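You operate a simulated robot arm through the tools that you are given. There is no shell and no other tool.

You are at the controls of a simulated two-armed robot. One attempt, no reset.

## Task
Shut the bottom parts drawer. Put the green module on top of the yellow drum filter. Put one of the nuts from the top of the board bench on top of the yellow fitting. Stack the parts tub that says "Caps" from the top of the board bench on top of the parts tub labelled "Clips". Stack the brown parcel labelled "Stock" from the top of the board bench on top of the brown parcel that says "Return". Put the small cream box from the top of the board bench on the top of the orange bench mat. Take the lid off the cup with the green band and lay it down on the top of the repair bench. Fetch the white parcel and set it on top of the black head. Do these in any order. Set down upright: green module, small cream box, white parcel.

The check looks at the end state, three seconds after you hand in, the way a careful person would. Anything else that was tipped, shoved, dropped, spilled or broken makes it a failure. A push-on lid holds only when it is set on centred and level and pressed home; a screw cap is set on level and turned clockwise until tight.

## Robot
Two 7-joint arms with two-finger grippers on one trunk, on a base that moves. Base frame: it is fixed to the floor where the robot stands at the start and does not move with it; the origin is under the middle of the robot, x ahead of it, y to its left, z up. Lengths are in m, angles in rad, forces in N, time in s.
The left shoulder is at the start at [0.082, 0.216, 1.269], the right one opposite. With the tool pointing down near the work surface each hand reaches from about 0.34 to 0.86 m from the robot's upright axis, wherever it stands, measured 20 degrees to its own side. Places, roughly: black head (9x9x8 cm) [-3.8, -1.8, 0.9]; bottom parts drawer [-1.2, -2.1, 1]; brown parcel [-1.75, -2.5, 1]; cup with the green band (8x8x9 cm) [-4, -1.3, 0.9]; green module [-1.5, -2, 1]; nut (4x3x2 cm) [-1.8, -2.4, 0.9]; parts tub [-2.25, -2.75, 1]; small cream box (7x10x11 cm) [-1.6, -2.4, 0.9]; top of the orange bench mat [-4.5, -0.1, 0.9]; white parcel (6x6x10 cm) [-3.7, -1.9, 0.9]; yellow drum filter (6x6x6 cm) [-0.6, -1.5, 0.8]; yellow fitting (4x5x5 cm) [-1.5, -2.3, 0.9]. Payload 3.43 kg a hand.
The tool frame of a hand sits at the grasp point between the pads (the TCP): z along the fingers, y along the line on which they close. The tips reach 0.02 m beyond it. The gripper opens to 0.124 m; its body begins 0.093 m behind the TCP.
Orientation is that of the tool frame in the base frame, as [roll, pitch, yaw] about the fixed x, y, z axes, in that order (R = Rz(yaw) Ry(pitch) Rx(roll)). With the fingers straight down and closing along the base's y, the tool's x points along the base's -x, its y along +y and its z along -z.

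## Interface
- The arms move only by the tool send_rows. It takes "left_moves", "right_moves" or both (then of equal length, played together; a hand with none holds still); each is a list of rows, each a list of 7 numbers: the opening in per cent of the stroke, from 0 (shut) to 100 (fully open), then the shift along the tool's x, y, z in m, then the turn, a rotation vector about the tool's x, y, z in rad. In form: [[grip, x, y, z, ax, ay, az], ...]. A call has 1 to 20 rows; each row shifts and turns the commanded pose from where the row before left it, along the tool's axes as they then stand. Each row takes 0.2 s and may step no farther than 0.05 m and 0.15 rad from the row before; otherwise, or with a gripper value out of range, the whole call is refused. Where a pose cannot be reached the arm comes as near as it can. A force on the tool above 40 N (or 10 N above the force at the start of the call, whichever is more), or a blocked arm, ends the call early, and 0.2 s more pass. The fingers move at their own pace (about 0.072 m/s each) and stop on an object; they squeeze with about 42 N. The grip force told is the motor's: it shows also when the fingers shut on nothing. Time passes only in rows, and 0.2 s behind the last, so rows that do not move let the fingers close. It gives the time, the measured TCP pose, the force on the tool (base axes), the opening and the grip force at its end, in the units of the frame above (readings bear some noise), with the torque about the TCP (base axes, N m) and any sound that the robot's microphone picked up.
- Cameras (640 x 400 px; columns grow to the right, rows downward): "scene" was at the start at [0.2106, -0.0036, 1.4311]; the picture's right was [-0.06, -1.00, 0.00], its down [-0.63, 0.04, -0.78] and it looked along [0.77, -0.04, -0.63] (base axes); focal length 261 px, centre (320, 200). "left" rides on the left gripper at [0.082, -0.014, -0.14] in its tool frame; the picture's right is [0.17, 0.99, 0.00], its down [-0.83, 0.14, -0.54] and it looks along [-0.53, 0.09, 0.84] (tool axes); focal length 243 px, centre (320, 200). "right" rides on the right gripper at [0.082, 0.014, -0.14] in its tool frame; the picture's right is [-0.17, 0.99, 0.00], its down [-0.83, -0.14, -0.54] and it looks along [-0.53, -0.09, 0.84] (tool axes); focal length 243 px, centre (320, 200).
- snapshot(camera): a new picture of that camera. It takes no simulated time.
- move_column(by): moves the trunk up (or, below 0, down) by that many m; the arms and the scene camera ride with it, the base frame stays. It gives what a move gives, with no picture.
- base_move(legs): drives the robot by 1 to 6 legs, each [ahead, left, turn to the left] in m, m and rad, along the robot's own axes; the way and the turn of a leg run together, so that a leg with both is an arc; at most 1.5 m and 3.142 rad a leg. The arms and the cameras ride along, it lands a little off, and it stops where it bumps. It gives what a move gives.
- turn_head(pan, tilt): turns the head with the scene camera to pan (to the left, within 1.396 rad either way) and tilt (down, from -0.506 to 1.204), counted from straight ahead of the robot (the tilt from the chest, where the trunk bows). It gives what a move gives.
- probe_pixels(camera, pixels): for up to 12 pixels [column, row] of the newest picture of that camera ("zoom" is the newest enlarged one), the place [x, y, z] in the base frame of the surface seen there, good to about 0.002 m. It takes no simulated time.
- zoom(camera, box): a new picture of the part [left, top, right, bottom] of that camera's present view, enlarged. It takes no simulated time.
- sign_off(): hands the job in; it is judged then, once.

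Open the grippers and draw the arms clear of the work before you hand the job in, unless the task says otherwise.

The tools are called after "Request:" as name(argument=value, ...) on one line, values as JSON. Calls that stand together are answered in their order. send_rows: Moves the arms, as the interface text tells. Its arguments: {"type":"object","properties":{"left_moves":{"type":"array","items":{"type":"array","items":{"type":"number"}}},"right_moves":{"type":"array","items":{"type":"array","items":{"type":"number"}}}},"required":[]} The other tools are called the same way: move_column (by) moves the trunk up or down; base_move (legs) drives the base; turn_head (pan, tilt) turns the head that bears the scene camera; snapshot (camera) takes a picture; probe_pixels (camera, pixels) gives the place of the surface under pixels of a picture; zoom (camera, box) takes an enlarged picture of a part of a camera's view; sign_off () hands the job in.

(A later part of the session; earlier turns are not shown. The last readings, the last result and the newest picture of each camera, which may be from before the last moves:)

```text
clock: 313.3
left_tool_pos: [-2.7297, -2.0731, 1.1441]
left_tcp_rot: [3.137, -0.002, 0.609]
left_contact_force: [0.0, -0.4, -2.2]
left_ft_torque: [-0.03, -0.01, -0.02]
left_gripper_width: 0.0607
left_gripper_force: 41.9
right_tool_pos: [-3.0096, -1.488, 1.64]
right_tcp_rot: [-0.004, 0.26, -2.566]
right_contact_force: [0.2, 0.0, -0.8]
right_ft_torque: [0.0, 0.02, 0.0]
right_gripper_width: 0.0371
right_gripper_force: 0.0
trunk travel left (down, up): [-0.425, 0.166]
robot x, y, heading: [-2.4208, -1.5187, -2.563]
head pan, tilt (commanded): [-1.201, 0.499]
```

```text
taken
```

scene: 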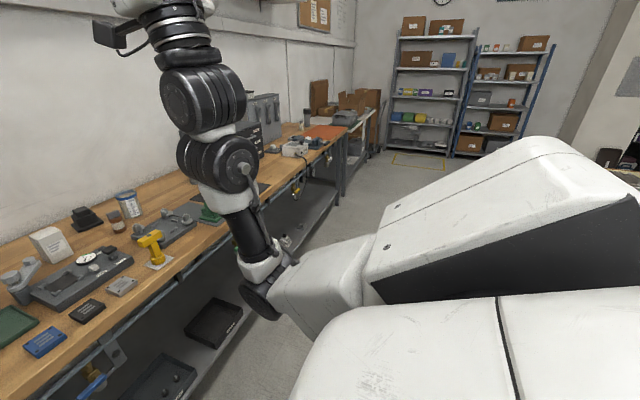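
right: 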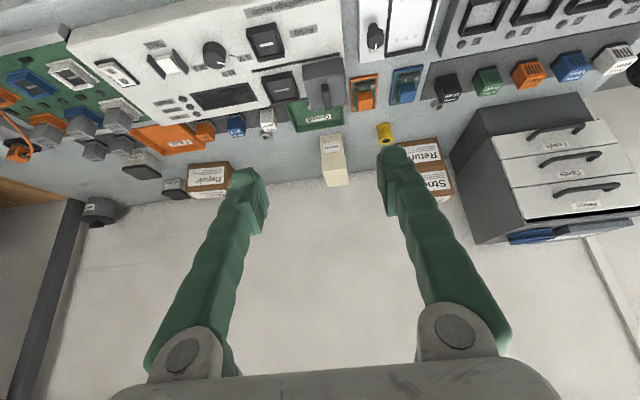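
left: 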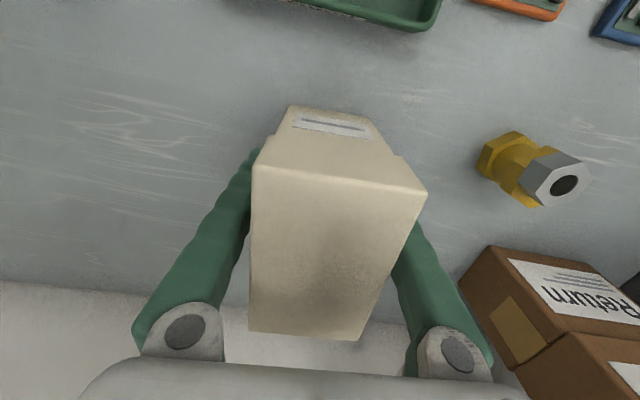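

The mat spans about 0.29×0.42 m with centre near (-4.5,-0.1), z 0.863. I strafe right along the repair bench 1.2 m, then look again.

Request:
base_move(legs=[[0, -1.2, 0]])

Request:
turn_head(pan=-1.0, tilt=0.6)

Request:
snapshot(camera="scene")

Request:
turn_head(pan=0.1, tilt=0.6)

Request:
snapshot(camera="scene")

```text
clock: 329.2
left_tool_pos: [-3.3745, -1.0586, 1.1432]
left_tcp_rot: [3.137, -0.002, 0.559]
left_contact_force: [-0.1, -0.5, -2.2]
left_ft_torque: [0.0, 0.0, 0.0]
left_gripper_width: 0.0607
left_gripper_force: 41.9
right_tool_pos: [-3.6251, -0.4607, 1.6398]
right_tcp_rot: [-0.002, 0.26, -2.614]
right_contact_force: [-0.5, 0.0, -0.3]
right_ft_torque: [-0.01, 0.0, 0.03]
right_gripper_width: 0.037
right_gripper_force: 0.3
trunk travel left (down, up): [-0.425, 0.166]
robot x, y, heading: [-3.0411, -0.5242, -2.611]
head pan, tilt (commanded): [-1.201, 0.499]
```

```text
clock: 329.9
left_tool_pos: [-3.3741, -1.0592, 1.1448]
left_tcp_rot: [3.139, -0.002, 0.559]
left_contact_force: [-0.6, -0.5, -1.9]
left_ft_torque: [-0.01, -0.01, 0.01]
left_gripper_width: 0.0609
left_gripper_force: 42.1
right_tool_pos: [-3.6262, -0.4615, 1.6388]
right_tcp_rot: [-0.003, 0.26, -2.615]
right_contact_force: [0.0, -0.3, -0.3]
right_ft_torque: [0.02, 0.04, -0.02]
right_gripper_width: 0.0373
right_gripper_force: 0.0
trunk travel left (down, up): [-0.425, 0.166]
robot x, y, heading: [-3.0378, -0.5237, -2.611]
head pan, tilt (commanded): [-1.0, 0.6]
```

```text
taken
```

scene: 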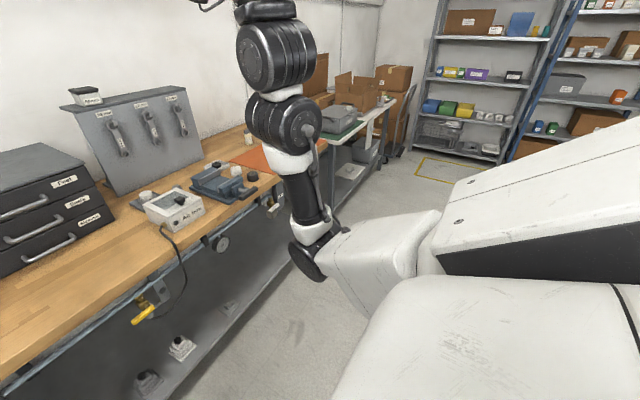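

```text
clock: 331.3
left_tool_pos: [-3.3735, -1.0597, 1.1444]
left_tcp_rot: [3.138, -0.002, 0.558]
left_contact_force: [0.6, 0.4, -1.6]
left_ft_torque: [-0.02, -0.02, 0.01]
left_gripper_width: 0.0608
left_gripper_force: 42.1
right_tool_pos: [-3.6245, -0.4608, 1.6389]
right_tcp_rot: [-0.003, 0.26, -2.614]
right_contact_force: [0.3, -0.4, -1.3]
right_ft_torque: [-0.01, 0.01, 0.02]
right_gripper_width: 0.0373
right_gripper_force: 0.3
trunk travel left (down, up): [-0.425, 0.166]
robot x, y, heading: [-3.0372, -0.5229, -2.614]
head pan, tilt (commanded): [0.099, 0.6]
```

```text
taken
```

scene: 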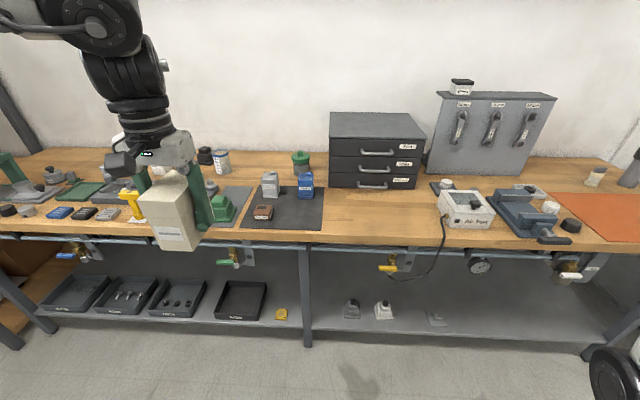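

Heading drifted slightly. A black wheel-like object shows at bottom right (612,378); I probe it and look right-down before moving on.

Request:
probe_pixels(camera="scene", pixels=[[612, 380], [590, 345], [635, 350], [560, 340], [600, 225]])

Request:
turn_head(pan=-0.55, tilt=0.95)

Request:
snapshot(camera="scene")

```text
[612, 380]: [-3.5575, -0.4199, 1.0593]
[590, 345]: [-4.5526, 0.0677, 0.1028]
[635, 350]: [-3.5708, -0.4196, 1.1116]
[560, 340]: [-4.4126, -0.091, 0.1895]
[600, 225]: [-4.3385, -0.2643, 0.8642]
```

```text
clock: 332.3
left_tool_pos: [-3.3746, -1.0593, 1.1435]
left_tcp_rot: [3.137, -0.002, 0.558]
left_contact_force: [-0.5, -0.6, -1.5]
left_ft_torque: [-0.05, 0.0, -0.02]
left_gripper_width: 0.0606
left_gripper_force: 41.5
right_tool_pos: [-3.6243, -0.4618, 1.6399]
right_tcp_rot: [-0.003, 0.262, -2.614]
right_contact_force: [-0.3, 0.6, -0.1]
right_ft_torque: [0.01, 0.01, 0.0]
right_gripper_width: 0.0373
right_gripper_force: 0.1
trunk travel left (down, up): [-0.425, 0.166]
robot x, y, heading: [-3.0388, -0.5221, -2.61]
head pan, tilt (commanded): [-0.55, 0.949]
```

```text
taken
```

scene: 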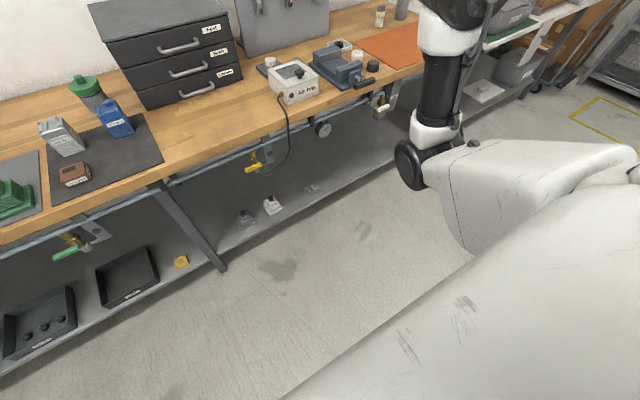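

That was just the robot's own elbow; the floor is clear. I strafe right another 1.4 m, correcting the heading.

Request:
base_move(legs=[[0, 0, 0.05], [0, -1.4, 0.0]])

Request:
turn_head(pan=0.1, tilt=0.7)

Request:
snapshot(camera="scene")

```text
clock: 337.0
left_tool_pos: [-3.4193, -0.9648, 1.1449]
left_tcp_rot: [3.136, -0.001, 0.61]
left_contact_force: [-0.2, 0.8, -2.0]
left_ft_torque: [-0.01, -0.05, 0.0]
left_gripper_width: 0.0605
left_gripper_force: 41.6
right_tool_pos: [-3.7006, -0.38, 1.6379]
right_tcp_rot: [-0.002, 0.261, -2.565]
right_contact_force: [-0.5, 0.1, 0.0]
right_ft_torque: [0.02, 0.0, 0.0]
right_gripper_width: 0.0373
right_gripper_force: 0.0
trunk travel left (down, up): [-0.425, 0.166]
robot x, y, heading: [-3.1069, -0.4141, -2.564]
head pan, tilt (commanded): [-0.55, 0.949]
stopped in leg 2: the robot was blocked; the commanded pose is now the measured one
```

```text
clock: 338.0
left_tool_pos: [-3.4191, -0.9657, 1.1442]
left_tcp_rot: [3.138, -0.001, 0.61]
left_contact_force: [-0.2, 0.5, -0.8]
left_ft_torque: [0.04, -0.05, 0.01]
left_gripper_width: 0.0606
left_gripper_force: 41.5
right_tool_pos: [-3.7, -0.3817, 1.6394]
right_tcp_rot: [-0.004, 0.262, -2.567]
right_contact_force: [0.2, 0.0, -0.5]
right_ft_torque: [-0.01, 0.0, -0.03]
right_gripper_width: 0.0373
right_gripper_force: 0.1
trunk travel left (down, up): [-0.425, 0.166]
robot x, y, heading: [-3.108, -0.4175, -2.562]
head pan, tilt (commanded): [0.099, 0.7]
```

```text
taken
```

scene: 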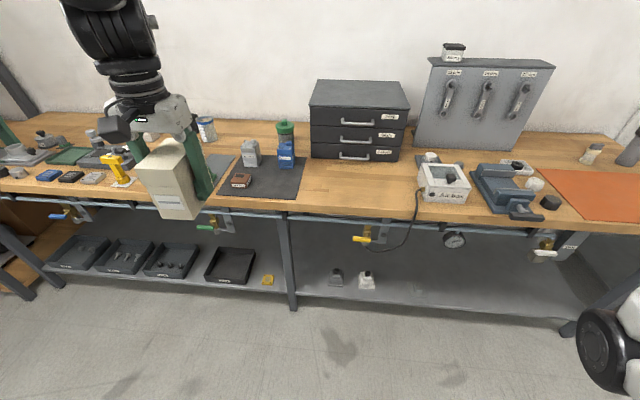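

The base was blocked on its right side. I step ahead 0.2 m away from it and pan right to see the obstacle.

Request:
base_move(legs=[[0.2, 0.05, 0]])

Request:
turn_head(pan=-1.39, tilt=0.9)

Request:
snapshot(camera="scene")

```text
clock: 339.9
left_tool_pos: [-3.5586, -1.1169, 1.1442]
left_tcp_rot: [3.137, 0.0, 0.609]
left_contact_force: [0.2, 1.1, -0.9]
left_ft_torque: [0.02, -0.01, 0.05]
left_gripper_width: 0.0605
left_gripper_force: 41.8
right_tool_pos: [-3.8384, -0.533, 1.6397]
right_tcp_rot: [-0.004, 0.263, -2.564]
right_contact_force: [0.0, 0.6, -0.3]
right_ft_torque: [0.05, 0.0, 0.01]
right_gripper_width: 0.0371
right_gripper_force: 0.1
trunk travel left (down, up): [-0.425, 0.166]
robot x, y, heading: [-3.2468, -0.5655, -2.568]
head pan, tilt (commanded): [0.099, 0.7]
```

```text
clock: 341.5
left_tool_pos: [-3.5578, -1.1169, 1.1436]
left_tcp_rot: [3.137, -0.001, 0.61]
left_contact_force: [0.0, 0.2, -1.6]
left_ft_torque: [0.0, 0.01, -0.01]
left_gripper_width: 0.0605
left_gripper_force: 41.9
right_tool_pos: [-3.8387, -0.5324, 1.6391]
right_tcp_rot: [-0.003, 0.261, -2.564]
right_contact_force: [0.3, 0.2, 0.5]
right_ft_torque: [0.06, 0.01, 0.01]
right_gripper_width: 0.037
right_gripper_force: 0.0
trunk travel left (down, up): [-0.425, 0.166]
robot x, y, heading: [-3.2524, -0.5649, -2.562]
head pan, tilt (commanded): [-1.389, 0.901]
```

```text
taken
```

scene: 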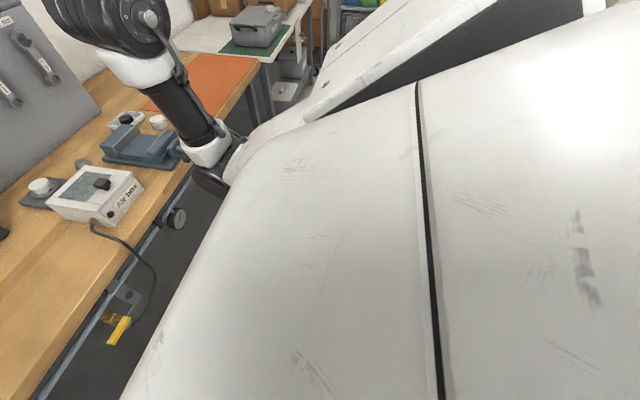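

My own shoulder hides the view to the right. I turn the robot right 0.6 rad in place to see what is there.

Request:
base_move(legs=[[0, 0, -0.6]])

Request:
turn_head(pan=-0.9, tilt=0.6)

Request:
snapshot(camera="scene")

```text
clock: 344.1
left_tool_pos: [-3.8207, -0.8399, 1.1443]
left_tcp_rot: [3.139, -0.002, -0.004]
left_contact_force: [0.1, 0.0, -2.0]
left_ft_torque: [-0.01, -0.02, 0.0]
left_gripper_width: 0.0609
left_gripper_force: 41.6
right_tool_pos: [-3.7138, -0.1993, 1.6392]
right_tcp_rot: [-0.003, 0.261, 3.106]
right_contact_force: [0.3, -0.6, -0.5]
right_ft_torque: [0.0, 0.03, -0.03]
right_gripper_width: 0.0372
right_gripper_force: 0.0
trunk travel left (down, up): [-0.425, 0.166]
robot x, y, heading: [-3.2521, -0.5669, 3.106]
head pan, tilt (commanded): [-1.389, 0.901]
```

```text
clock: 345.0
left_tool_pos: [-3.8207, -0.8395, 1.1439]
left_tcp_rot: [3.138, -0.001, -0.002]
left_contact_force: [-0.8, -0.7, -1.6]
left_ft_torque: [0.0, -0.02, 0.0]
left_gripper_width: 0.0605
left_gripper_force: 41.8
right_tool_pos: [-3.7139, -0.1993, 1.6392]
right_tcp_rot: [-0.004, 0.263, 3.104]
right_contact_force: [-0.8, 0.3, 0.1]
right_ft_torque: [-0.01, 0.01, 0.0]
right_gripper_width: 0.0372
right_gripper_force: 0.0
trunk travel left (down, up): [-0.425, 0.166]
robot x, y, heading: [-3.2498, -0.5656, 3.108]
head pan, tilt (commanded): [-0.901, 0.6]
```

```text
taken
```

scene: 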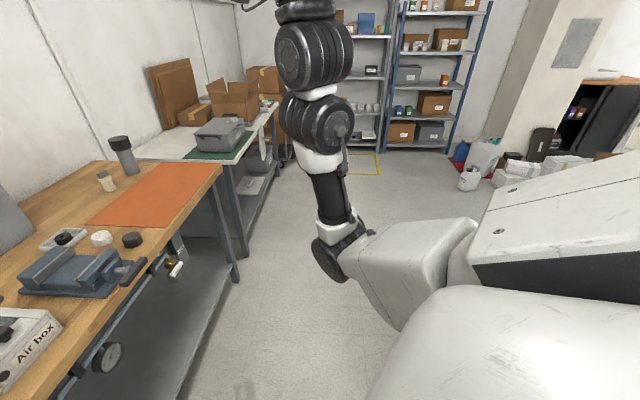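

The floor ahead looks clear; the obstacle must be further back on the right. I turn right another 0.5 rad and look again.

Request:
base_move(legs=[[0, 0, -0.5]])

Request:
turn_head(pan=-0.7, tilt=0.7)

Request:
snapshot(camera="scene")

```text
clock: 347.3
left_tool_pos: [-3.8835, -0.5348, 1.1434]
left_tcp_rot: [3.138, -0.001, -0.501]
left_contact_force: [-0.6, 0.3, -1.5]
left_ft_torque: [0.01, -0.04, -0.02]
left_gripper_width: 0.0606
left_gripper_force: 41.8
right_tool_pos: [-3.4848, -0.0228, 1.6394]
right_tcp_rot: [-0.004, 0.262, 2.608]
right_contact_force: [0.2, 0.0, 0.3]
right_ft_torque: [-0.02, 0.04, 0.01]
right_gripper_width: 0.0373
right_gripper_force: 0.0
trunk travel left (down, up): [-0.425, 0.166]
robot x, y, heading: [-3.2521, -0.5614, 2.61]
head pan, tilt (commanded): [-0.901, 0.6]
```

```text
clock: 348.0
left_tool_pos: [-3.8823, -0.5344, 1.1448]
left_tcp_rot: [3.137, -0.002, -0.502]
left_contact_force: [-0.3, 0.5, -2.0]
left_ft_torque: [0.01, 0.02, 0.01]
left_gripper_width: 0.0607
left_gripper_force: 42.0
right_tool_pos: [-3.4847, -0.0234, 1.6404]
right_tcp_rot: [-0.001, 0.262, 2.607]
right_contact_force: [-0.6, -0.3, -0.1]
right_ft_torque: [-0.02, -0.03, 0.01]
right_gripper_width: 0.0371
right_gripper_force: 0.0
trunk travel left (down, up): [-0.425, 0.166]
robot x, y, heading: [-3.2513, -0.5664, 2.613]
head pan, tilt (commanded): [-0.7, 0.7]
```

```text
taken
```

scene: 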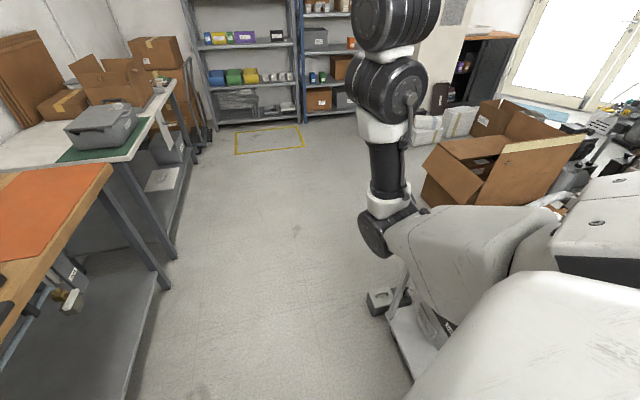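

I see a grey floor unit around (385,300)–(430,340) and an open carton at (500,160). I probe them.

Request:
probe_pixels(camera="scene", pixels=[[382, 300], [395, 285], [370, 305], [420, 340], [405, 355], [450, 165], [430, 195], [500, 130], [300, 300], [440, 325]])

Request:
zoom(camera="scene", box=[340, 240, 480, 380])

```text
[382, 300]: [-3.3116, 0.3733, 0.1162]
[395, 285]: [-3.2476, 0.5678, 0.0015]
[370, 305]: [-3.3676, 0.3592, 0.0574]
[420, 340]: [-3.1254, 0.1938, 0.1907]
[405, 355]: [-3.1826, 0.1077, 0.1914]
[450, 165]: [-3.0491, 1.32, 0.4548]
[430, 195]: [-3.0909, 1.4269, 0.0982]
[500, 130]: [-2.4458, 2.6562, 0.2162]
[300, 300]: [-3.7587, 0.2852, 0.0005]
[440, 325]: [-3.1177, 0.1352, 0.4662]
```

```text
2.86 times, centred on (410, 310) of scene
```

zoom: 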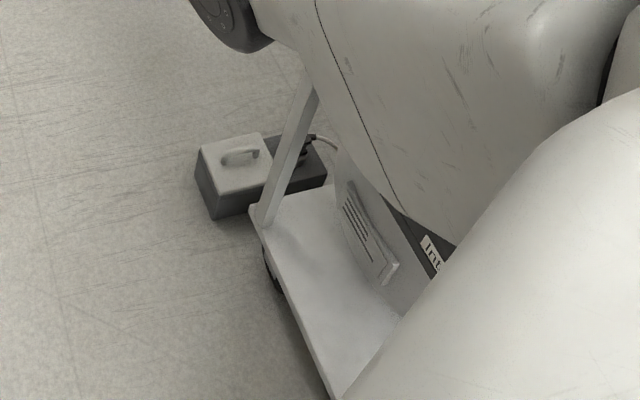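

It's a wheeled cart at about u<2.7, which I must pass nearer the bench. I turn back to face the bench, step ahead slightly, and strafe right at u≈3.1, clear of the cart.

Request:
base_move(legs=[[0, 0, 1.107], [0.08, 0, 0], [0, -0.65, 0]])

```text
clock: 361.8
left_tool_pos: [-3.9866, -0.6074, 1.1439]
left_tcp_rot: [3.139, 0.0, 0.603]
left_contact_force: [-0.3, -0.5, -1.8]
left_ft_torque: [0.0, 0.01, 0.01]
left_gripper_width: 0.0607
left_gripper_force: 41.9
right_tool_pos: [-4.263, -0.021, 1.639]
right_tcp_rot: [-0.003, 0.262, -2.571]
right_contact_force: [0.3, 0.1, -0.2]
right_ft_torque: [0.0, 0.01, -0.01]
right_gripper_width: 0.0373
right_gripper_force: 0.0
trunk travel left (down, up): [-0.425, 0.166]
robot x, y, heading: [-3.6754, -0.0543, -2.57]
head pan, tilt (commanded): [-0.7, 0.7]
```

Not blocked. I strafe the remaining 0.65 m.

Request:
base_move(legs=[[0, -0.65, 0.005]])

Request:
turn_head(pan=0.2, tilt=0.75)

Request:
snapshot(camera="scene")

Request:
snapshot(camera="left")

```text
clock: 370.8
left_tool_pos: [-4.3331, -0.0704, 1.1441]
left_tcp_rot: [3.137, -0.003, 0.615]
left_contact_force: [0.1, 0.3, -1.2]
left_ft_torque: [0.01, -0.02, 0.0]
left_gripper_width: 0.0606
left_gripper_force: 42.0
right_tool_pos: [-4.6163, 0.5133, 1.6395]
right_tcp_rot: [-0.004, 0.262, -2.56]
right_contact_force: [0.0, -0.8, -0.8]
right_ft_torque: [0.05, -0.03, -0.02]
right_gripper_width: 0.0373
right_gripper_force: 0.1
trunk travel left (down, up): [-0.425, 0.166]
robot x, y, heading: [-4.0284, 0.4875, -2.559]
head pan, tilt (commanded): [-0.7, 0.7]
```

```text
clock: 372.0
left_tool_pos: [-4.3331, -0.0703, 1.1439]
left_tcp_rot: [3.138, -0.001, 0.614]
left_contact_force: [0.3, -0.4, -2.8]
left_ft_torque: [0.0, -0.02, -0.02]
left_gripper_width: 0.0606
left_gripper_force: 42.2
right_tool_pos: [-4.6155, 0.5123, 1.6394]
right_tcp_rot: [-0.004, 0.262, -2.559]
right_contact_force: [0.0, 0.4, -0.5]
right_ft_torque: [0.02, 0.01, 0.01]
right_gripper_width: 0.0372
right_gripper_force: 0.1
trunk travel left (down, up): [-0.425, 0.166]
robot x, y, heading: [-4.027, 0.4849, -2.564]
head pan, tilt (commanded): [0.201, 0.75]
```

```text
taken
```

scene: 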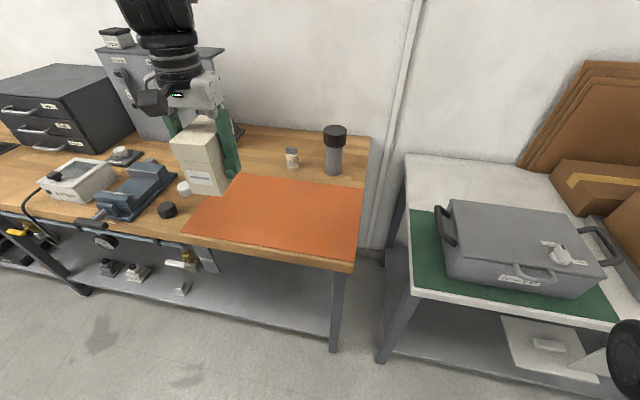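

```text
taken
```

left: 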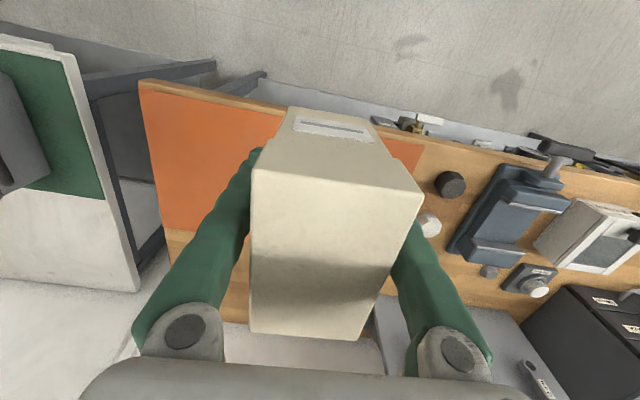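

The mat is right ahead. I probe its corners and the free area.

Request:
probe_pixels(camera="scene", pixels=[[245, 178], [361, 190], [353, 258], [192, 232], [285, 215], [330, 170], [292, 160], [168, 210], [185, 188]])

```text
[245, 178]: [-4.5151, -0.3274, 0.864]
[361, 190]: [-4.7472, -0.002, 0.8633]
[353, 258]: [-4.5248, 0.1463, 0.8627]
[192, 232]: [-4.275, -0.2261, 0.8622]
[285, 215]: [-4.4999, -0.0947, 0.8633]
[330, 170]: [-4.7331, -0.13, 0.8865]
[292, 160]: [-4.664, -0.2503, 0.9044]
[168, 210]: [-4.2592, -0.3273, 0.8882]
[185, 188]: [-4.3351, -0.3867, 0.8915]
```

I move the box 15 cm forward over the mat's middle and lower it to about 2 cm above.

Request:
send_rows(left_moves=[[35, -0.037, -0.0186, 0, 0, 0, 0], [35, -0.037, -0.0186, 0, 0, 0, 0], [35, -0.037, -0.0185, 0, 0, 0, 0], [35, -0.037, -0.0185, 0, 0, 0, 0], [35, 0, 0, 0.043, 0, 0, 0], [35, 0, 0, 0.043, 0, 0, 0], [35, 0, 0, 0.043, 0, 0, 0], [35, 0, 0, 0.043, 0, 0, 0], [35, 0, 0, 0.043, 0, 0, 0], [35, 0, 0, 0, 0, 0, 0]])

Request:
snapshot(camera="scene")

```text
clock: 374.2
left_tool_pos: [-4.4951, -0.0955, 0.9284]
left_tcp_rot: [3.137, -0.002, 0.614]
left_contact_force: [0.5, 0.7, -1.8]
left_ft_torque: [-0.02, -0.05, 0.02]
left_gripper_width: 0.0607
left_gripper_force: 42.0
right_tool_pos: [-4.6155, 0.5146, 1.6381]
right_tcp_rot: [-0.003, 0.262, -2.56]
right_contact_force: [-0.3, -0.4, -0.2]
right_ft_torque: [0.01, -0.03, -0.02]
right_gripper_width: 0.037
right_gripper_force: 0.0
trunk travel left (down, up): [-0.425, 0.166]
robot x, y, heading: [-4.0268, 0.4852, -2.558]
head pan, tilt (commanded): [0.201, 0.75]
```

```text
taken
```

scene: 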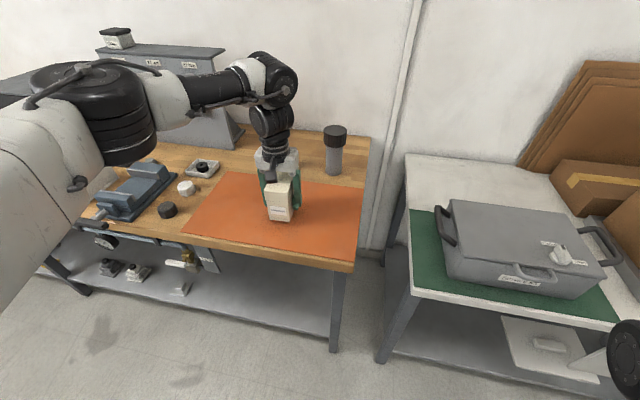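

The box is over the mat's centre. I lower 2 cm and creep to contact.

Request:
send_rows(left_moves=[[35, 0, 0, 0.015, 0, 0, 0], [35, 0, 0, 0.004, 0, 0, 0], [35, 0, 0, 0.002, 0, 0, 0], [35, 0, 0, 0, 0, 0, 0]])

Request:
send_rows(left_moves=[[35, 0, 0, 0.002, 0, 0, 0], [35, 0, 0, 0, 0, 0, 0]])

Request:
send_rows(left_moves=[[35, 0, 0, 0.002, 0, 0, 0], [35, 0, 0, 0, 0, 0, 0]])

```text
clock: 375.2
left_tool_pos: [-4.4961, -0.0957, 0.9063]
left_tcp_rot: [3.137, -0.002, 0.616]
left_contact_force: [0.1, 0.5, -1.8]
left_ft_torque: [0.0, -0.02, 0.0]
left_gripper_width: 0.0608
left_gripper_force: 42.0
right_tool_pos: [-4.6163, 0.5127, 1.6391]
right_tcp_rot: [-0.003, 0.264, -2.56]
right_contact_force: [0.2, 0.6, 0.5]
right_ft_torque: [-0.04, 0.03, -0.02]
right_gripper_width: 0.0369
right_gripper_force: 0.1
trunk travel left (down, up): [-0.425, 0.166]
robot x, y, heading: [-4.0226, 0.4836, -2.56]
head pan, tilt (commanded): [0.201, 0.75]
```

```text
clock: 375.8
left_tool_pos: [-4.4945, -0.0954, 0.9065]
left_tcp_rot: [3.138, 0.0, 0.614]
left_contact_force: [1.5, 0.0, 4.0]
left_ft_torque: [-0.02, 0.3, -0.02]
left_gripper_width: 0.0605
left_gripper_force: 42.2
right_tool_pos: [-4.6143, 0.5143, 1.64]
right_tcp_rot: [-0.002, 0.263, -2.561]
right_contact_force: [0.2, -0.2, -0.1]
right_ft_torque: [0.01, 0.0, -0.01]
right_gripper_width: 0.0371
right_gripper_force: 0.0
trunk travel left (down, up): [-0.425, 0.166]
robot x, y, heading: [-4.0267, 0.4817, -2.557]
head pan, tilt (commanded): [0.201, 0.75]
```

```text
clock: 376.4
left_tool_pos: [-4.495, -0.0961, 0.906]
left_tcp_rot: [3.137, 0.001, 0.613]
left_contact_force: [0.0, -3.8, 16.3]
left_ft_torque: [0.14, 0.42, 0.09]
left_gripper_width: 0.0606
left_gripper_force: 41.9
right_tool_pos: [-4.6144, 0.5142, 1.6406]
right_tcp_rot: [-0.004, 0.259, -2.56]
right_contact_force: [0.0, -0.6, 0.0]
right_ft_torque: [0.03, 0.02, 0.02]
right_gripper_width: 0.0372
right_gripper_force: 0.0
trunk travel left (down, up): [-0.425, 0.166]
robot x, y, heading: [-4.0275, 0.4815, -2.553]
head pan, tilt (commanded): [0.201, 0.75]
```

The box stands on the mat (16 N). I ease off 1 mm, open the fingers, and lift clear.

Request:
send_rows(left_moves=[[35, 0, 0, -0.0015, 0, 0, 0], [55, 0, 0, 0, 0, 0, 0], [70, 0, 0, 0, 0, 0, 0], [70, 0, 0, 0, 0, 0, 0], [70, 0, 0, -0.04, 0, 0, 0], [70, 0, 0, -0.045, 0, 0, 0], [70, 0, 0, -0.045, 0, 0, 0], [70, 0, 0, -0.045, 0, 0, 0], [70, 0, 0, -0.03, 0, 0, 0], [70, 0.04, 0, 0, 0, 0, 0], [70, 0.045, 0, 0, 0, 0, 0], [70, 0, 0, 0, 0, 0, 0]])

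Request:
snapshot(camera="scene")

```text
clock: 379.0
left_tool_pos: [-4.4305, -0.0428, 1.1107]
left_tcp_rot: [3.136, -0.001, 0.615]
left_contact_force: [-0.6, 0.5, 0.1]
left_ft_torque: [0.03, -0.03, -0.01]
left_gripper_width: 0.0868
left_gripper_force: 0.0
right_tool_pos: [-4.6169, 0.5127, 1.6381]
right_tcp_rot: [-0.002, 0.262, -2.56]
right_contact_force: [-0.2, -0.5, 0.3]
right_ft_torque: [0.0, 0.05, -0.01]
right_gripper_width: 0.0374
right_gripper_force: 0.1
trunk travel left (down, up): [-0.425, 0.166]
robot x, y, heading: [-4.0267, 0.4835, -2.561]
head pan, tilt (commanded): [0.201, 0.75]
```

```text
taken
```

scene: 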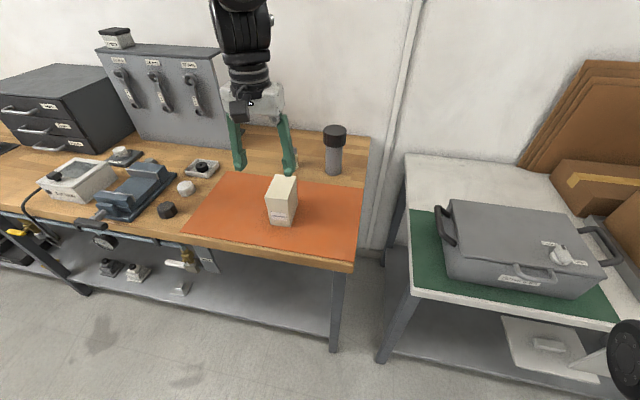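

The cream box stands upright on the orange mat. Now I strafe left about 1.2 m toward the green-banded cup.

Request:
base_move(legs=[[0, 1.2, 0]])

Request:
turn_head(pan=0.3, tilt=0.6)

Request:
snapshot(camera="scene")

Request:
snapshot(camera="left")

```text
clock: 395.4
left_tool_pos: [-3.7642, -1.0552, 1.111]
left_tcp_rot: [3.138, -0.002, 0.611]
left_contact_force: [0.4, -0.5, 0.6]
left_ft_torque: [0.01, 0.01, -0.02]
left_gripper_width: 0.0865
left_gripper_force: 0.1
right_tool_pos: [-3.9494, -0.4976, 1.6385]
right_tcp_rot: [-0.004, 0.261, -2.564]
right_contact_force: [-0.2, 0.3, 0.7]
right_ft_torque: [0.01, -0.02, 0.03]
right_gripper_width: 0.0373
right_gripper_force: 0.1
trunk travel left (down, up): [-0.425, 0.166]
robot x, y, heading: [-3.3649, -0.5307, -2.559]
head pan, tilt (commanded): [0.201, 0.75]
```

```text
clock: 396.1
left_tool_pos: [-3.7642, -1.0558, 1.1111]
left_tcp_rot: [3.139, -0.002, 0.611]
left_contact_force: [-0.9, -0.6, -0.7]
left_ft_torque: [-0.01, -0.01, -0.02]
left_gripper_width: 0.0865
left_gripper_force: 0.0
right_tool_pos: [-3.9493, -0.499, 1.6394]
right_tcp_rot: [-0.004, 0.263, -2.564]
right_contact_force: [0.0, -0.4, -1.1]
right_ft_torque: [0.0, 0.01, 0.02]
right_gripper_width: 0.037
right_gripper_force: 0.0
trunk travel left (down, up): [-0.425, 0.166]
robot x, y, heading: [-3.3592, -0.5298, -2.567]
head pan, tilt (commanded): [0.3, 0.6]
```

```text
taken
```

scene: 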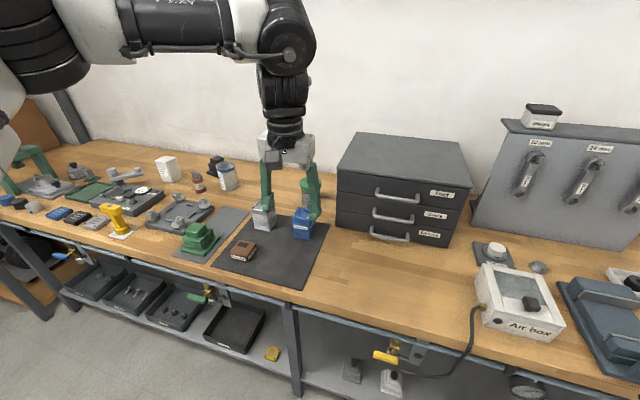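

```text
taken
```

left: 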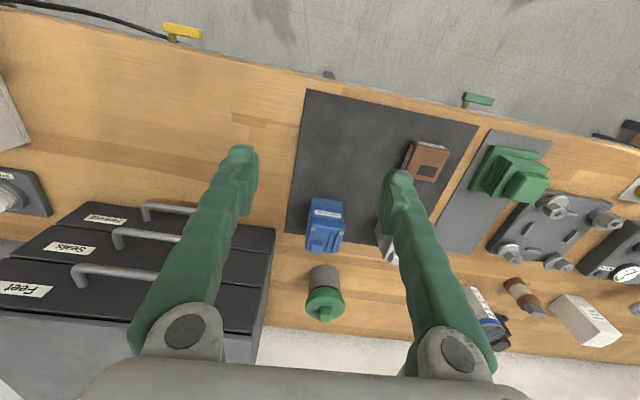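

The jar with a green lid is at (322,295) in the left view, behind a blue bottle and near the drawers. I zoom in from both cameras.

Request:
zoom(camera="left", box=[240, 180, 460, 350])

Request:
zoom(camera="scene", box=[200, 120, 380, 280])

Request:
probe_pixels(camera="left", pixels=[[322, 300], [310, 296], [338, 298], [322, 315], [322, 285], [325, 270], [313, 275], [325, 210], [325, 235], [265, 260], [392, 245]])

```text
2.35 times, centred on (350, 265) of left
```

zoom: 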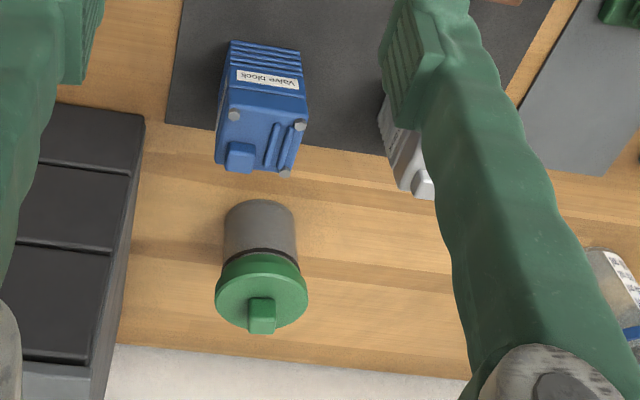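

```text
2.50 times, centred on (290, 200) of scene
```

zoom: 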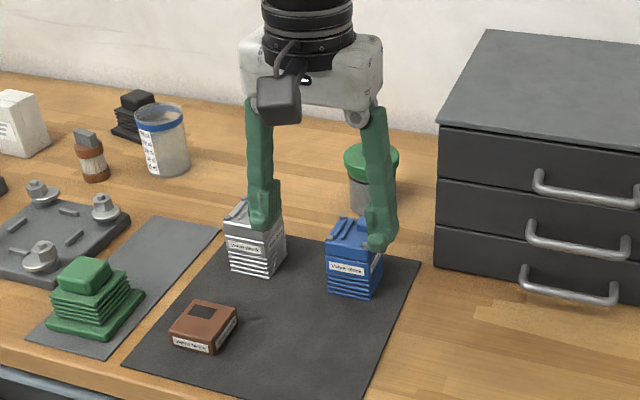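

```text
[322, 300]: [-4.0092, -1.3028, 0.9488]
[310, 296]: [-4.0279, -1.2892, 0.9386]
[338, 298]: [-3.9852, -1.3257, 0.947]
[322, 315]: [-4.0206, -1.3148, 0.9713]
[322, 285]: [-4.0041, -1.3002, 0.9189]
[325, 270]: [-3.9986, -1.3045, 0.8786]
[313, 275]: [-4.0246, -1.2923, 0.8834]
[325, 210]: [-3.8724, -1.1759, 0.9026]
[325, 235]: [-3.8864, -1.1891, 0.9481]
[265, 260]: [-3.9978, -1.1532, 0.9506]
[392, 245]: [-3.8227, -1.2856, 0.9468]
```

The target is the jar with a green lid that has a bar on top, at about (-4.015,-1.31). I probe the drawer cabinet's extents and the lid's bar before approaching.

Request:
probe_pixels(camera="zoom", pixels=[[445, 120], [440, 262], [490, 35], [540, 80], [350, 150], [372, 148], [395, 165], [372, 195], [355, 235], [345, 190]])

```text
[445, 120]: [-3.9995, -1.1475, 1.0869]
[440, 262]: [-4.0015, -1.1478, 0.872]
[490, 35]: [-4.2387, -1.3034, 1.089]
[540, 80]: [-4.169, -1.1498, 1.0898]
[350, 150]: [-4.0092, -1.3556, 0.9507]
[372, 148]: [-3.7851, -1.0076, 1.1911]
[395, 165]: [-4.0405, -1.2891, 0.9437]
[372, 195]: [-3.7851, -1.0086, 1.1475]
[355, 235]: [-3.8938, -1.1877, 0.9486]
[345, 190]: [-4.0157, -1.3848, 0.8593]
```

The drawers' left side is 9 cm beyond the jar and 1.09 m high. I shift the hand left 7.5 cm and up 4 cm, then drive ahead 0.25 m.

Request:
send_rows(left_moves=[[70, 0, 0.0375, -0.02, 0, 0, 0], [70, 0, 0.0375, -0.02, 0, 0, 0], [70, 0, 0, 0, 0, 0, 0]])

```text
clock: 396.9
left_tool_pos: [-3.7219, -1.1177, 1.149]
left_tcp_rot: [3.138, -0.002, 0.611]
left_contact_force: [0.3, 0.2, 0.0]
left_ft_torque: [-0.01, -0.03, 0.02]
left_gripper_width: 0.0869
left_gripper_force: 0.0
right_tool_pos: [-3.9512, -0.4976, 1.6382]
right_tcp_rot: [-0.003, 0.264, -2.565]
right_contact_force: [-0.7, -1.1, 0.0]
right_ft_torque: [0.02, -0.02, -0.01]
right_gripper_width: 0.0373
right_gripper_force: 0.2
trunk travel left (down, up): [-0.425, 0.166]
robot x, y, heading: [-3.3644, -0.526, -2.565]
head pan, tilt (commanded): [0.3, 0.6]
```

I check that the right arm (about v=-1.75) won't meet the tool panel when I drive ahead.

Request:
probe_pixels(camera="scene", pixels=[[480, 220], [505, 130], [590, 140], [470, 190], [540, 115], [500, 290], [560, 320], [445, 235]])

```text
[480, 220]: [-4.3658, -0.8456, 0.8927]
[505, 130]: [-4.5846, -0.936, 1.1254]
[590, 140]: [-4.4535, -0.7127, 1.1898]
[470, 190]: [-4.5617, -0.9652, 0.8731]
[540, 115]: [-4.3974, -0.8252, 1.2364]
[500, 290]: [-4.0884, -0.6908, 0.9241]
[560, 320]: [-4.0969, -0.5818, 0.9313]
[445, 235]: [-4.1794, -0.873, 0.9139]
```

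The panel is 25 cm beyond the right arm. I drive ahead 0.25 m.

Request:
base_move(legs=[[0.25, 0, 0.003]])

Request:
turn_head(pan=0.3, tilt=0.75)

Request:
snapshot(camera="scene")

Request:
snapshot(camera="left")

```text
clock: 399.0
left_tool_pos: [-3.9279, -1.2544, 1.1493]
left_tcp_rot: [3.138, 0.0, 0.612]
left_contact_force: [-0.3, -0.7, -0.2]
left_ft_torque: [0.02, 0.0, -0.01]
left_gripper_width: 0.0869
left_gripper_force: 0.2
right_tool_pos: [-4.1578, -0.6344, 1.6399]
right_tcp_rot: [-0.002, 0.26, -2.561]
right_contact_force: [-0.1, -0.6, 0.4]
right_ft_torque: [0.01, 0.01, -0.02]
right_gripper_width: 0.0371
right_gripper_force: 0.1
trunk travel left (down, up): [-0.425, 0.166]
robot x, y, heading: [-3.5685, -0.6636, -2.558]
head pan, tilt (commanded): [0.3, 0.6]
```

```text
clock: 399.7
left_tool_pos: [-3.9287, -1.2561, 1.1493]
left_tcp_rot: [3.139, -0.001, 0.61]
left_contact_force: [0.2, -0.3, 0.9]
left_ft_torque: [0.03, -0.01, 0.02]
left_gripper_width: 0.0868
left_gripper_force: 0.0
right_tool_pos: [-4.1595, -0.6367, 1.6395]
right_tcp_rot: [-0.004, 0.262, -2.562]
right_contact_force: [-0.2, -0.1, 0.0]
right_ft_torque: [-0.01, 0.02, -0.04]
right_gripper_width: 0.0373
right_gripper_force: 0.1
trunk travel left (down, up): [-0.425, 0.166]
robot x, y, heading: [-3.5699, -0.6629, -2.562]
head pan, tilt (commanded): [0.3, 0.75]
```

```text
taken
```

scene: 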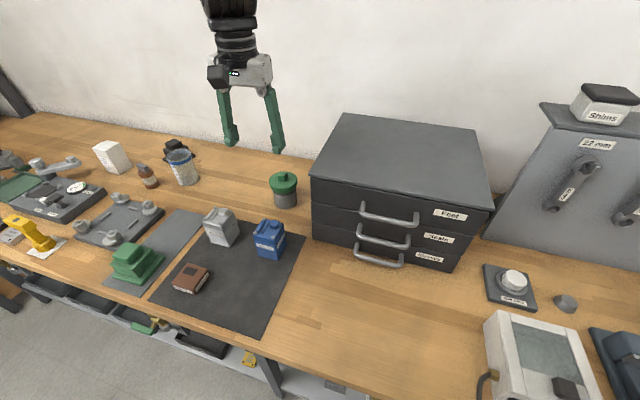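

```text
taken
```

left: 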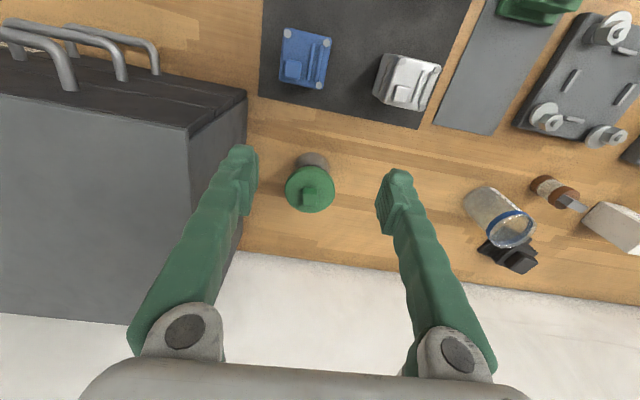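

I zoom in on the jar and on the blue-banded beaker to be sure which is "the cup with the green band".

Request:
zoom(camera="scene", box=[250, 150, 320, 220])

Request:
zoom(camera="scene", box=[130, 130, 230, 210])

Request:
zoom(camera="left", box=[270, 130, 360, 230])

```text
5.71 times, centred on (285, 185) of scene
```

zoom: 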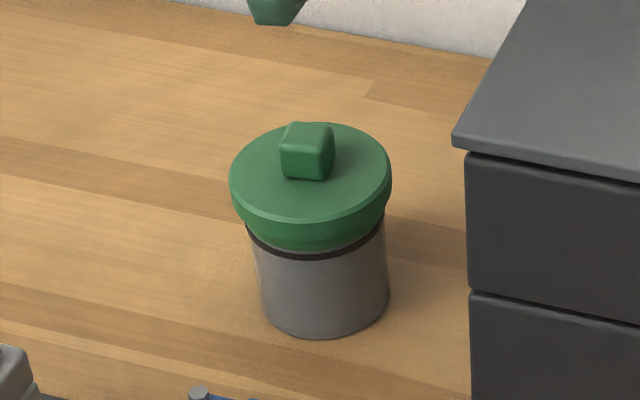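

```text
5.00 times, centred on (180, 170) of scene
```

zoom: 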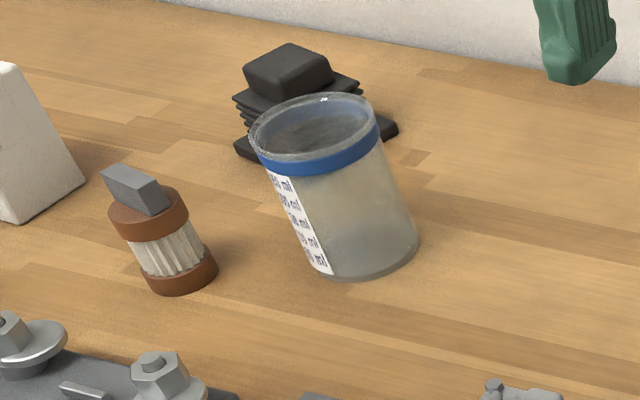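

```text
4.00 times, centred on (315, 180) of left
```

zoom: 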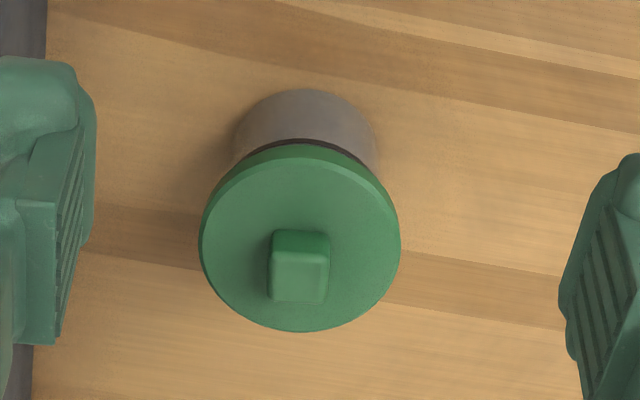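

This is the jar at the given place; its lid has a small cube knob. I probe the knob and lid rim.

Request:
probe_pixels(camera="zoom", pixels=[[298, 275], [275, 258], [326, 258], [322, 297], [273, 295], [240, 210], [380, 230], [300, 320], [300, 160], [210, 245], [395, 245], [298, 240]])

```text
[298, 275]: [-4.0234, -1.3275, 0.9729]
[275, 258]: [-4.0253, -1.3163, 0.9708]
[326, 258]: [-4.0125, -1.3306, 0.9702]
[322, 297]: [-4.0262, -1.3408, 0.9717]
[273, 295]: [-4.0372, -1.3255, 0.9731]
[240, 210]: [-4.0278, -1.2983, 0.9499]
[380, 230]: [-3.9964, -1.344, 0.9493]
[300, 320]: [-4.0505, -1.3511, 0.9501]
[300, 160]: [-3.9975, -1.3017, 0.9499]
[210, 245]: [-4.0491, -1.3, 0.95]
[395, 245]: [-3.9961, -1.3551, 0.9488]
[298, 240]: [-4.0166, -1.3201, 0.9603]
```

Knob: 2 cm cube centred (-4.025,-1.328), top 0.972; lid top 0.95. I lower a bit, align, and move above the knob.

Request:
send_rows(left_moves=[[45, 0, 0, 0.045, 0, 0, -0.062], [45, 0, 0, 0.045, 0, 0, 0], [45, -0.04, 0.0013, 0, 0, 0, 0], [45, -0.04, 0.0013, 0, 0, 0, 0], [45, -0.04, 0.0013, 0, 0, 0, 0], [45, 0, 0, 0.03, 0, 0, 0], [45, 0, 0, 0, 0, 0, 0]])

Request:
snapshot(camera="left")

Request:
zoom(camera="scene", box=[220, 100, 360, 230])

```text
clock: 401.3
left_tool_pos: [-4.0205, -1.3317, 1.0282]
left_tcp_rot: [3.139, 0.0, 0.675]
left_contact_force: [0.8, 0.8, 0.3]
left_ft_torque: [-0.04, -0.03, 0.01]
left_gripper_width: 0.0559
left_gripper_force: 0.1
right_tool_pos: [-4.1584, -0.634, 1.6399]
right_tcp_rot: [-0.003, 0.261, -2.563]
right_contact_force: [0.8, -0.3, -0.3]
right_ft_torque: [0.02, 0.01, 0.02]
right_gripper_width: 0.037
right_gripper_force: 0.1
trunk travel left (down, up): [-0.425, 0.166]
robot x, y, heading: [-3.5652, -0.6652, -2.558]
head pan, tilt (commanded): [0.3, 0.75]
```

```text
taken
```

left: 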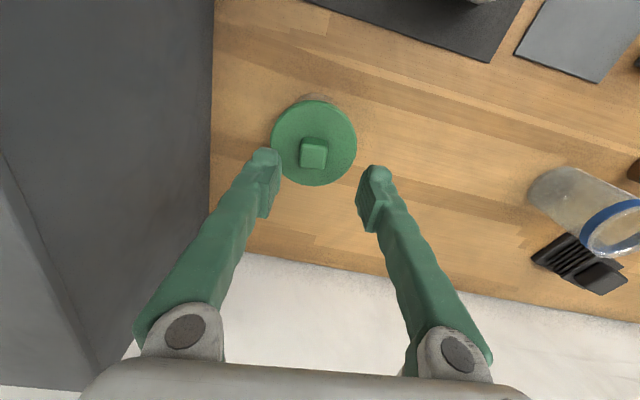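

```text
3.08 times, centred on (290, 165) of scene
```

zoom: 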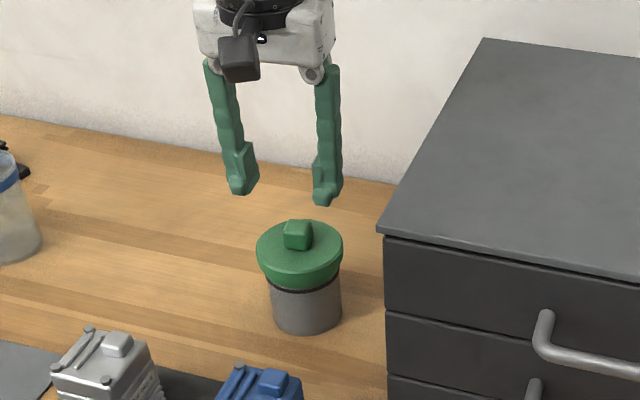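

The knob is 6 mm off laterally; I correct and descend so the fingertips straddle it.

Request:
send_rows(left_moves=[[45, 0.001, -0.0057, 0.02, 0, 0, 0], [45, 0, 0, 0.02, 0, 0, 0], [45, 0, 0, 0.0132, 0, 0, 0], [45, 0, 0, 0, 0, 0, 0]])

Request:
zoom(camera="left", box=[250, 110, 390, 230])

```text
clock: 402.3
left_tool_pos: [-4.022, -1.3265, 0.9766]
left_tcp_rot: [3.139, -0.001, 0.675]
left_contact_force: [0.3, -0.6, 0.4]
left_ft_torque: [0.0, 0.0, -0.01]
left_gripper_width: 0.0559
left_gripper_force: 0.0
right_tool_pos: [-4.1582, -0.6352, 1.6401]
right_tcp_rot: [-0.004, 0.262, -2.562]
right_contact_force: [0.3, 0.4, 0.3]
right_ft_torque: [-0.02, -0.02, -0.02]
right_gripper_width: 0.037
right_gripper_force: 0.0
trunk travel left (down, up): [-0.425, 0.166]
robot x, y, heading: [-3.5722, -0.6639, -2.56]
head pan, tilt (commanded): [0.3, 0.75]
```

```text
3.33 times, centred on (320, 170) of left
```

zoom: 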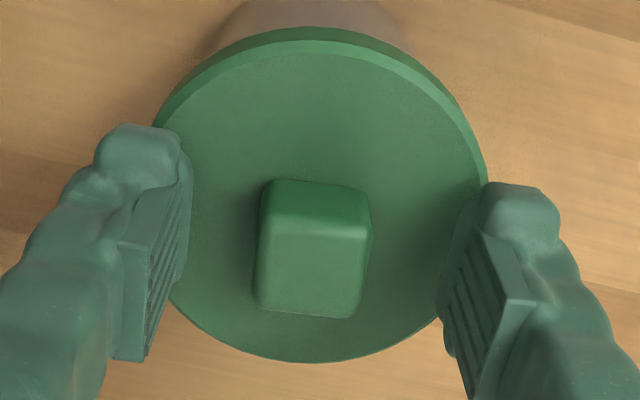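

The knob is centred between the pads. I close on it.

Request:
send_rows(left_moves=[[25, 0, 0, 0, 0, 0, 0], [8, 0, 0, 0, 0, 0, 0], [8, 0, 0, 0, 0, 0, 0], [8, 0, 0, 0, 0, 0, 0]])

Request:
zoom(camera="left", box=[250, 110, 390, 230])

```text
clock: 403.3
left_tool_pos: [-4.0219, -1.3273, 0.9752]
left_tcp_rot: [3.138, 0.0, 0.673]
left_contact_force: [0.1, 0.6, -1.5]
left_ft_torque: [0.08, -0.03, 0.04]
left_gripper_width: 0.0217
left_gripper_force: 41.8
right_tool_pos: [-4.158, -0.6346, 1.6389]
right_tcp_rot: [-0.003, 0.262, -2.563]
right_contact_force: [-0.5, -0.2, 0.3]
right_ft_torque: [-0.03, 0.0, 0.01]
right_gripper_width: 0.0374
right_gripper_force: 0.1
trunk travel left (down, up): [-0.425, 0.166]
robot x, y, heading: [-3.5677, -0.6644, -2.564]
head pan, tilt (commanded): [0.3, 0.75]
```

```text
3.33 times, centred on (320, 170) of left
```

zoom: 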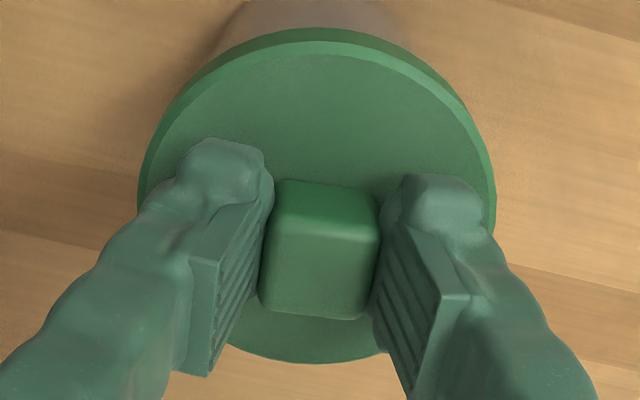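

Knob gripped. I pull up in small steps, watching the force and whether the cup comes along.

Request:
send_rows(left_moves=[[8, 0, 0, -0.003, 0, 0, 0], [8, 0, 0, -0.003, 0, 0, 0], [8, 0, 0, 0, 0, 0, 0]])

Request:
zoom(camera="scene", box=[250, 140, 330, 220])

```text
clock: 404.1
left_tool_pos: [-4.0224, -1.3278, 0.9825]
left_tcp_rot: [3.137, -0.002, 0.673]
left_contact_force: [-0.6, -0.1, -4.3]
left_ft_torque: [0.0, 0.0, 0.02]
left_gripper_width: 0.0222
left_gripper_force: 41.7
right_tool_pos: [-4.1599, -0.6354, 1.639]
right_tcp_rot: [-0.005, 0.262, -2.561]
right_contact_force: [-1.1, 0.4, 0.0]
right_ft_torque: [-0.02, 0.02, 0.04]
right_gripper_width: 0.0372
right_gripper_force: 0.0
trunk travel left (down, up): [-0.425, 0.166]
robot x, y, heading: [-3.5705, -0.6611, -2.556]
head pan, tilt (commanded): [0.3, 0.75]
```

```text
5.00 times, centred on (290, 180) of scene
```

zoom: 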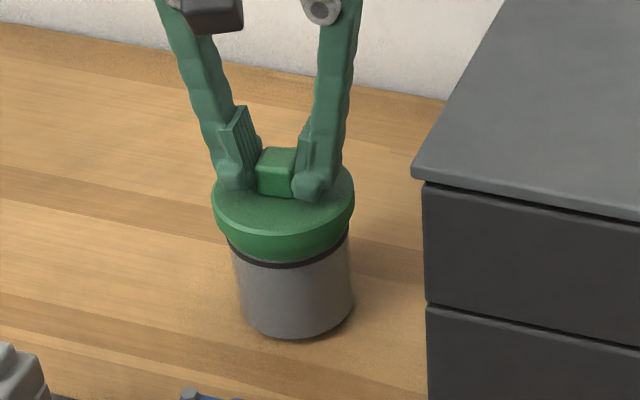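

The cup comes up with the lid, so it must be held by the other hand. Bottles stand right in front here, so I carry the cup by its lid over them to the free bench area: first raise the column 0.13 m slowly.

Request:
move_column(by=0.06)

Request:
move_column(by=0.08)

Request:
snapshot(camera="scene")

```text
clock: 405.1
left_tool_pos: [-4.0212, -1.3294, 1.0405]
left_tcp_rot: [3.137, -0.002, 0.674]
left_contact_force: [0.1, 0.1, -3.4]
left_ft_torque: [-0.01, 0.01, 0.01]
left_gripper_width: 0.0219
left_gripper_force: 42.1
right_tool_pos: [-4.1595, -0.6372, 1.6981]
right_tcp_rot: [-0.005, 0.262, -2.562]
right_contact_force: [0.0, 0.1, -0.1]
right_ft_torque: [0.0, -0.02, 0.0]
right_gripper_width: 0.0374
right_gripper_force: 0.1
trunk travel left (down, up): [-0.485, 0.106]
robot x, y, heading: [-3.5713, -0.6656, -2.561]
head pan, tilt (commanded): [0.3, 0.75]
```

```text
clock: 406.3
left_tool_pos: [-4.0266, -1.3315, 1.2196]
left_tcp_rot: [-3.133, 0.129, 0.672]
left_contact_force: [-0.6, 0.6, -4.6]
left_ft_torque: [0.04, -0.04, -0.01]
left_gripper_width: 0.0222
left_gripper_force: 42.0
right_tool_pos: [-4.1604, -0.6378, 1.7775]
right_tcp_rot: [-0.002, 0.266, -2.562]
right_contact_force: [-0.5, 0.1, -0.2]
right_ft_torque: [-0.02, 0.03, -0.02]
right_gripper_width: 0.0376
right_gripper_force: 0.0
trunk travel left (down, up): [-0.565, 0.026]
robot x, y, heading: [-3.5675, -0.6673, -2.561]
head pan, tilt (commanded): [0.3, 0.75]
```

```text
taken
```

scene: 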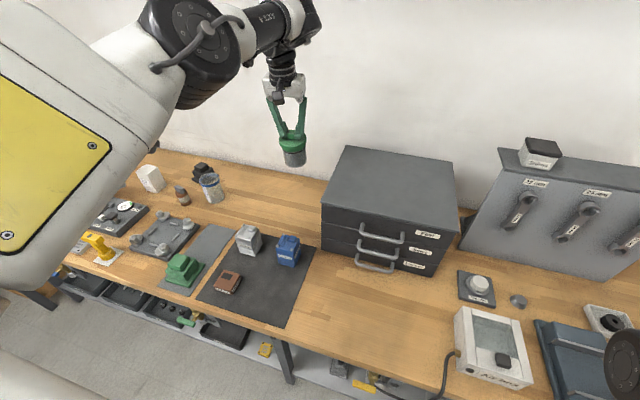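

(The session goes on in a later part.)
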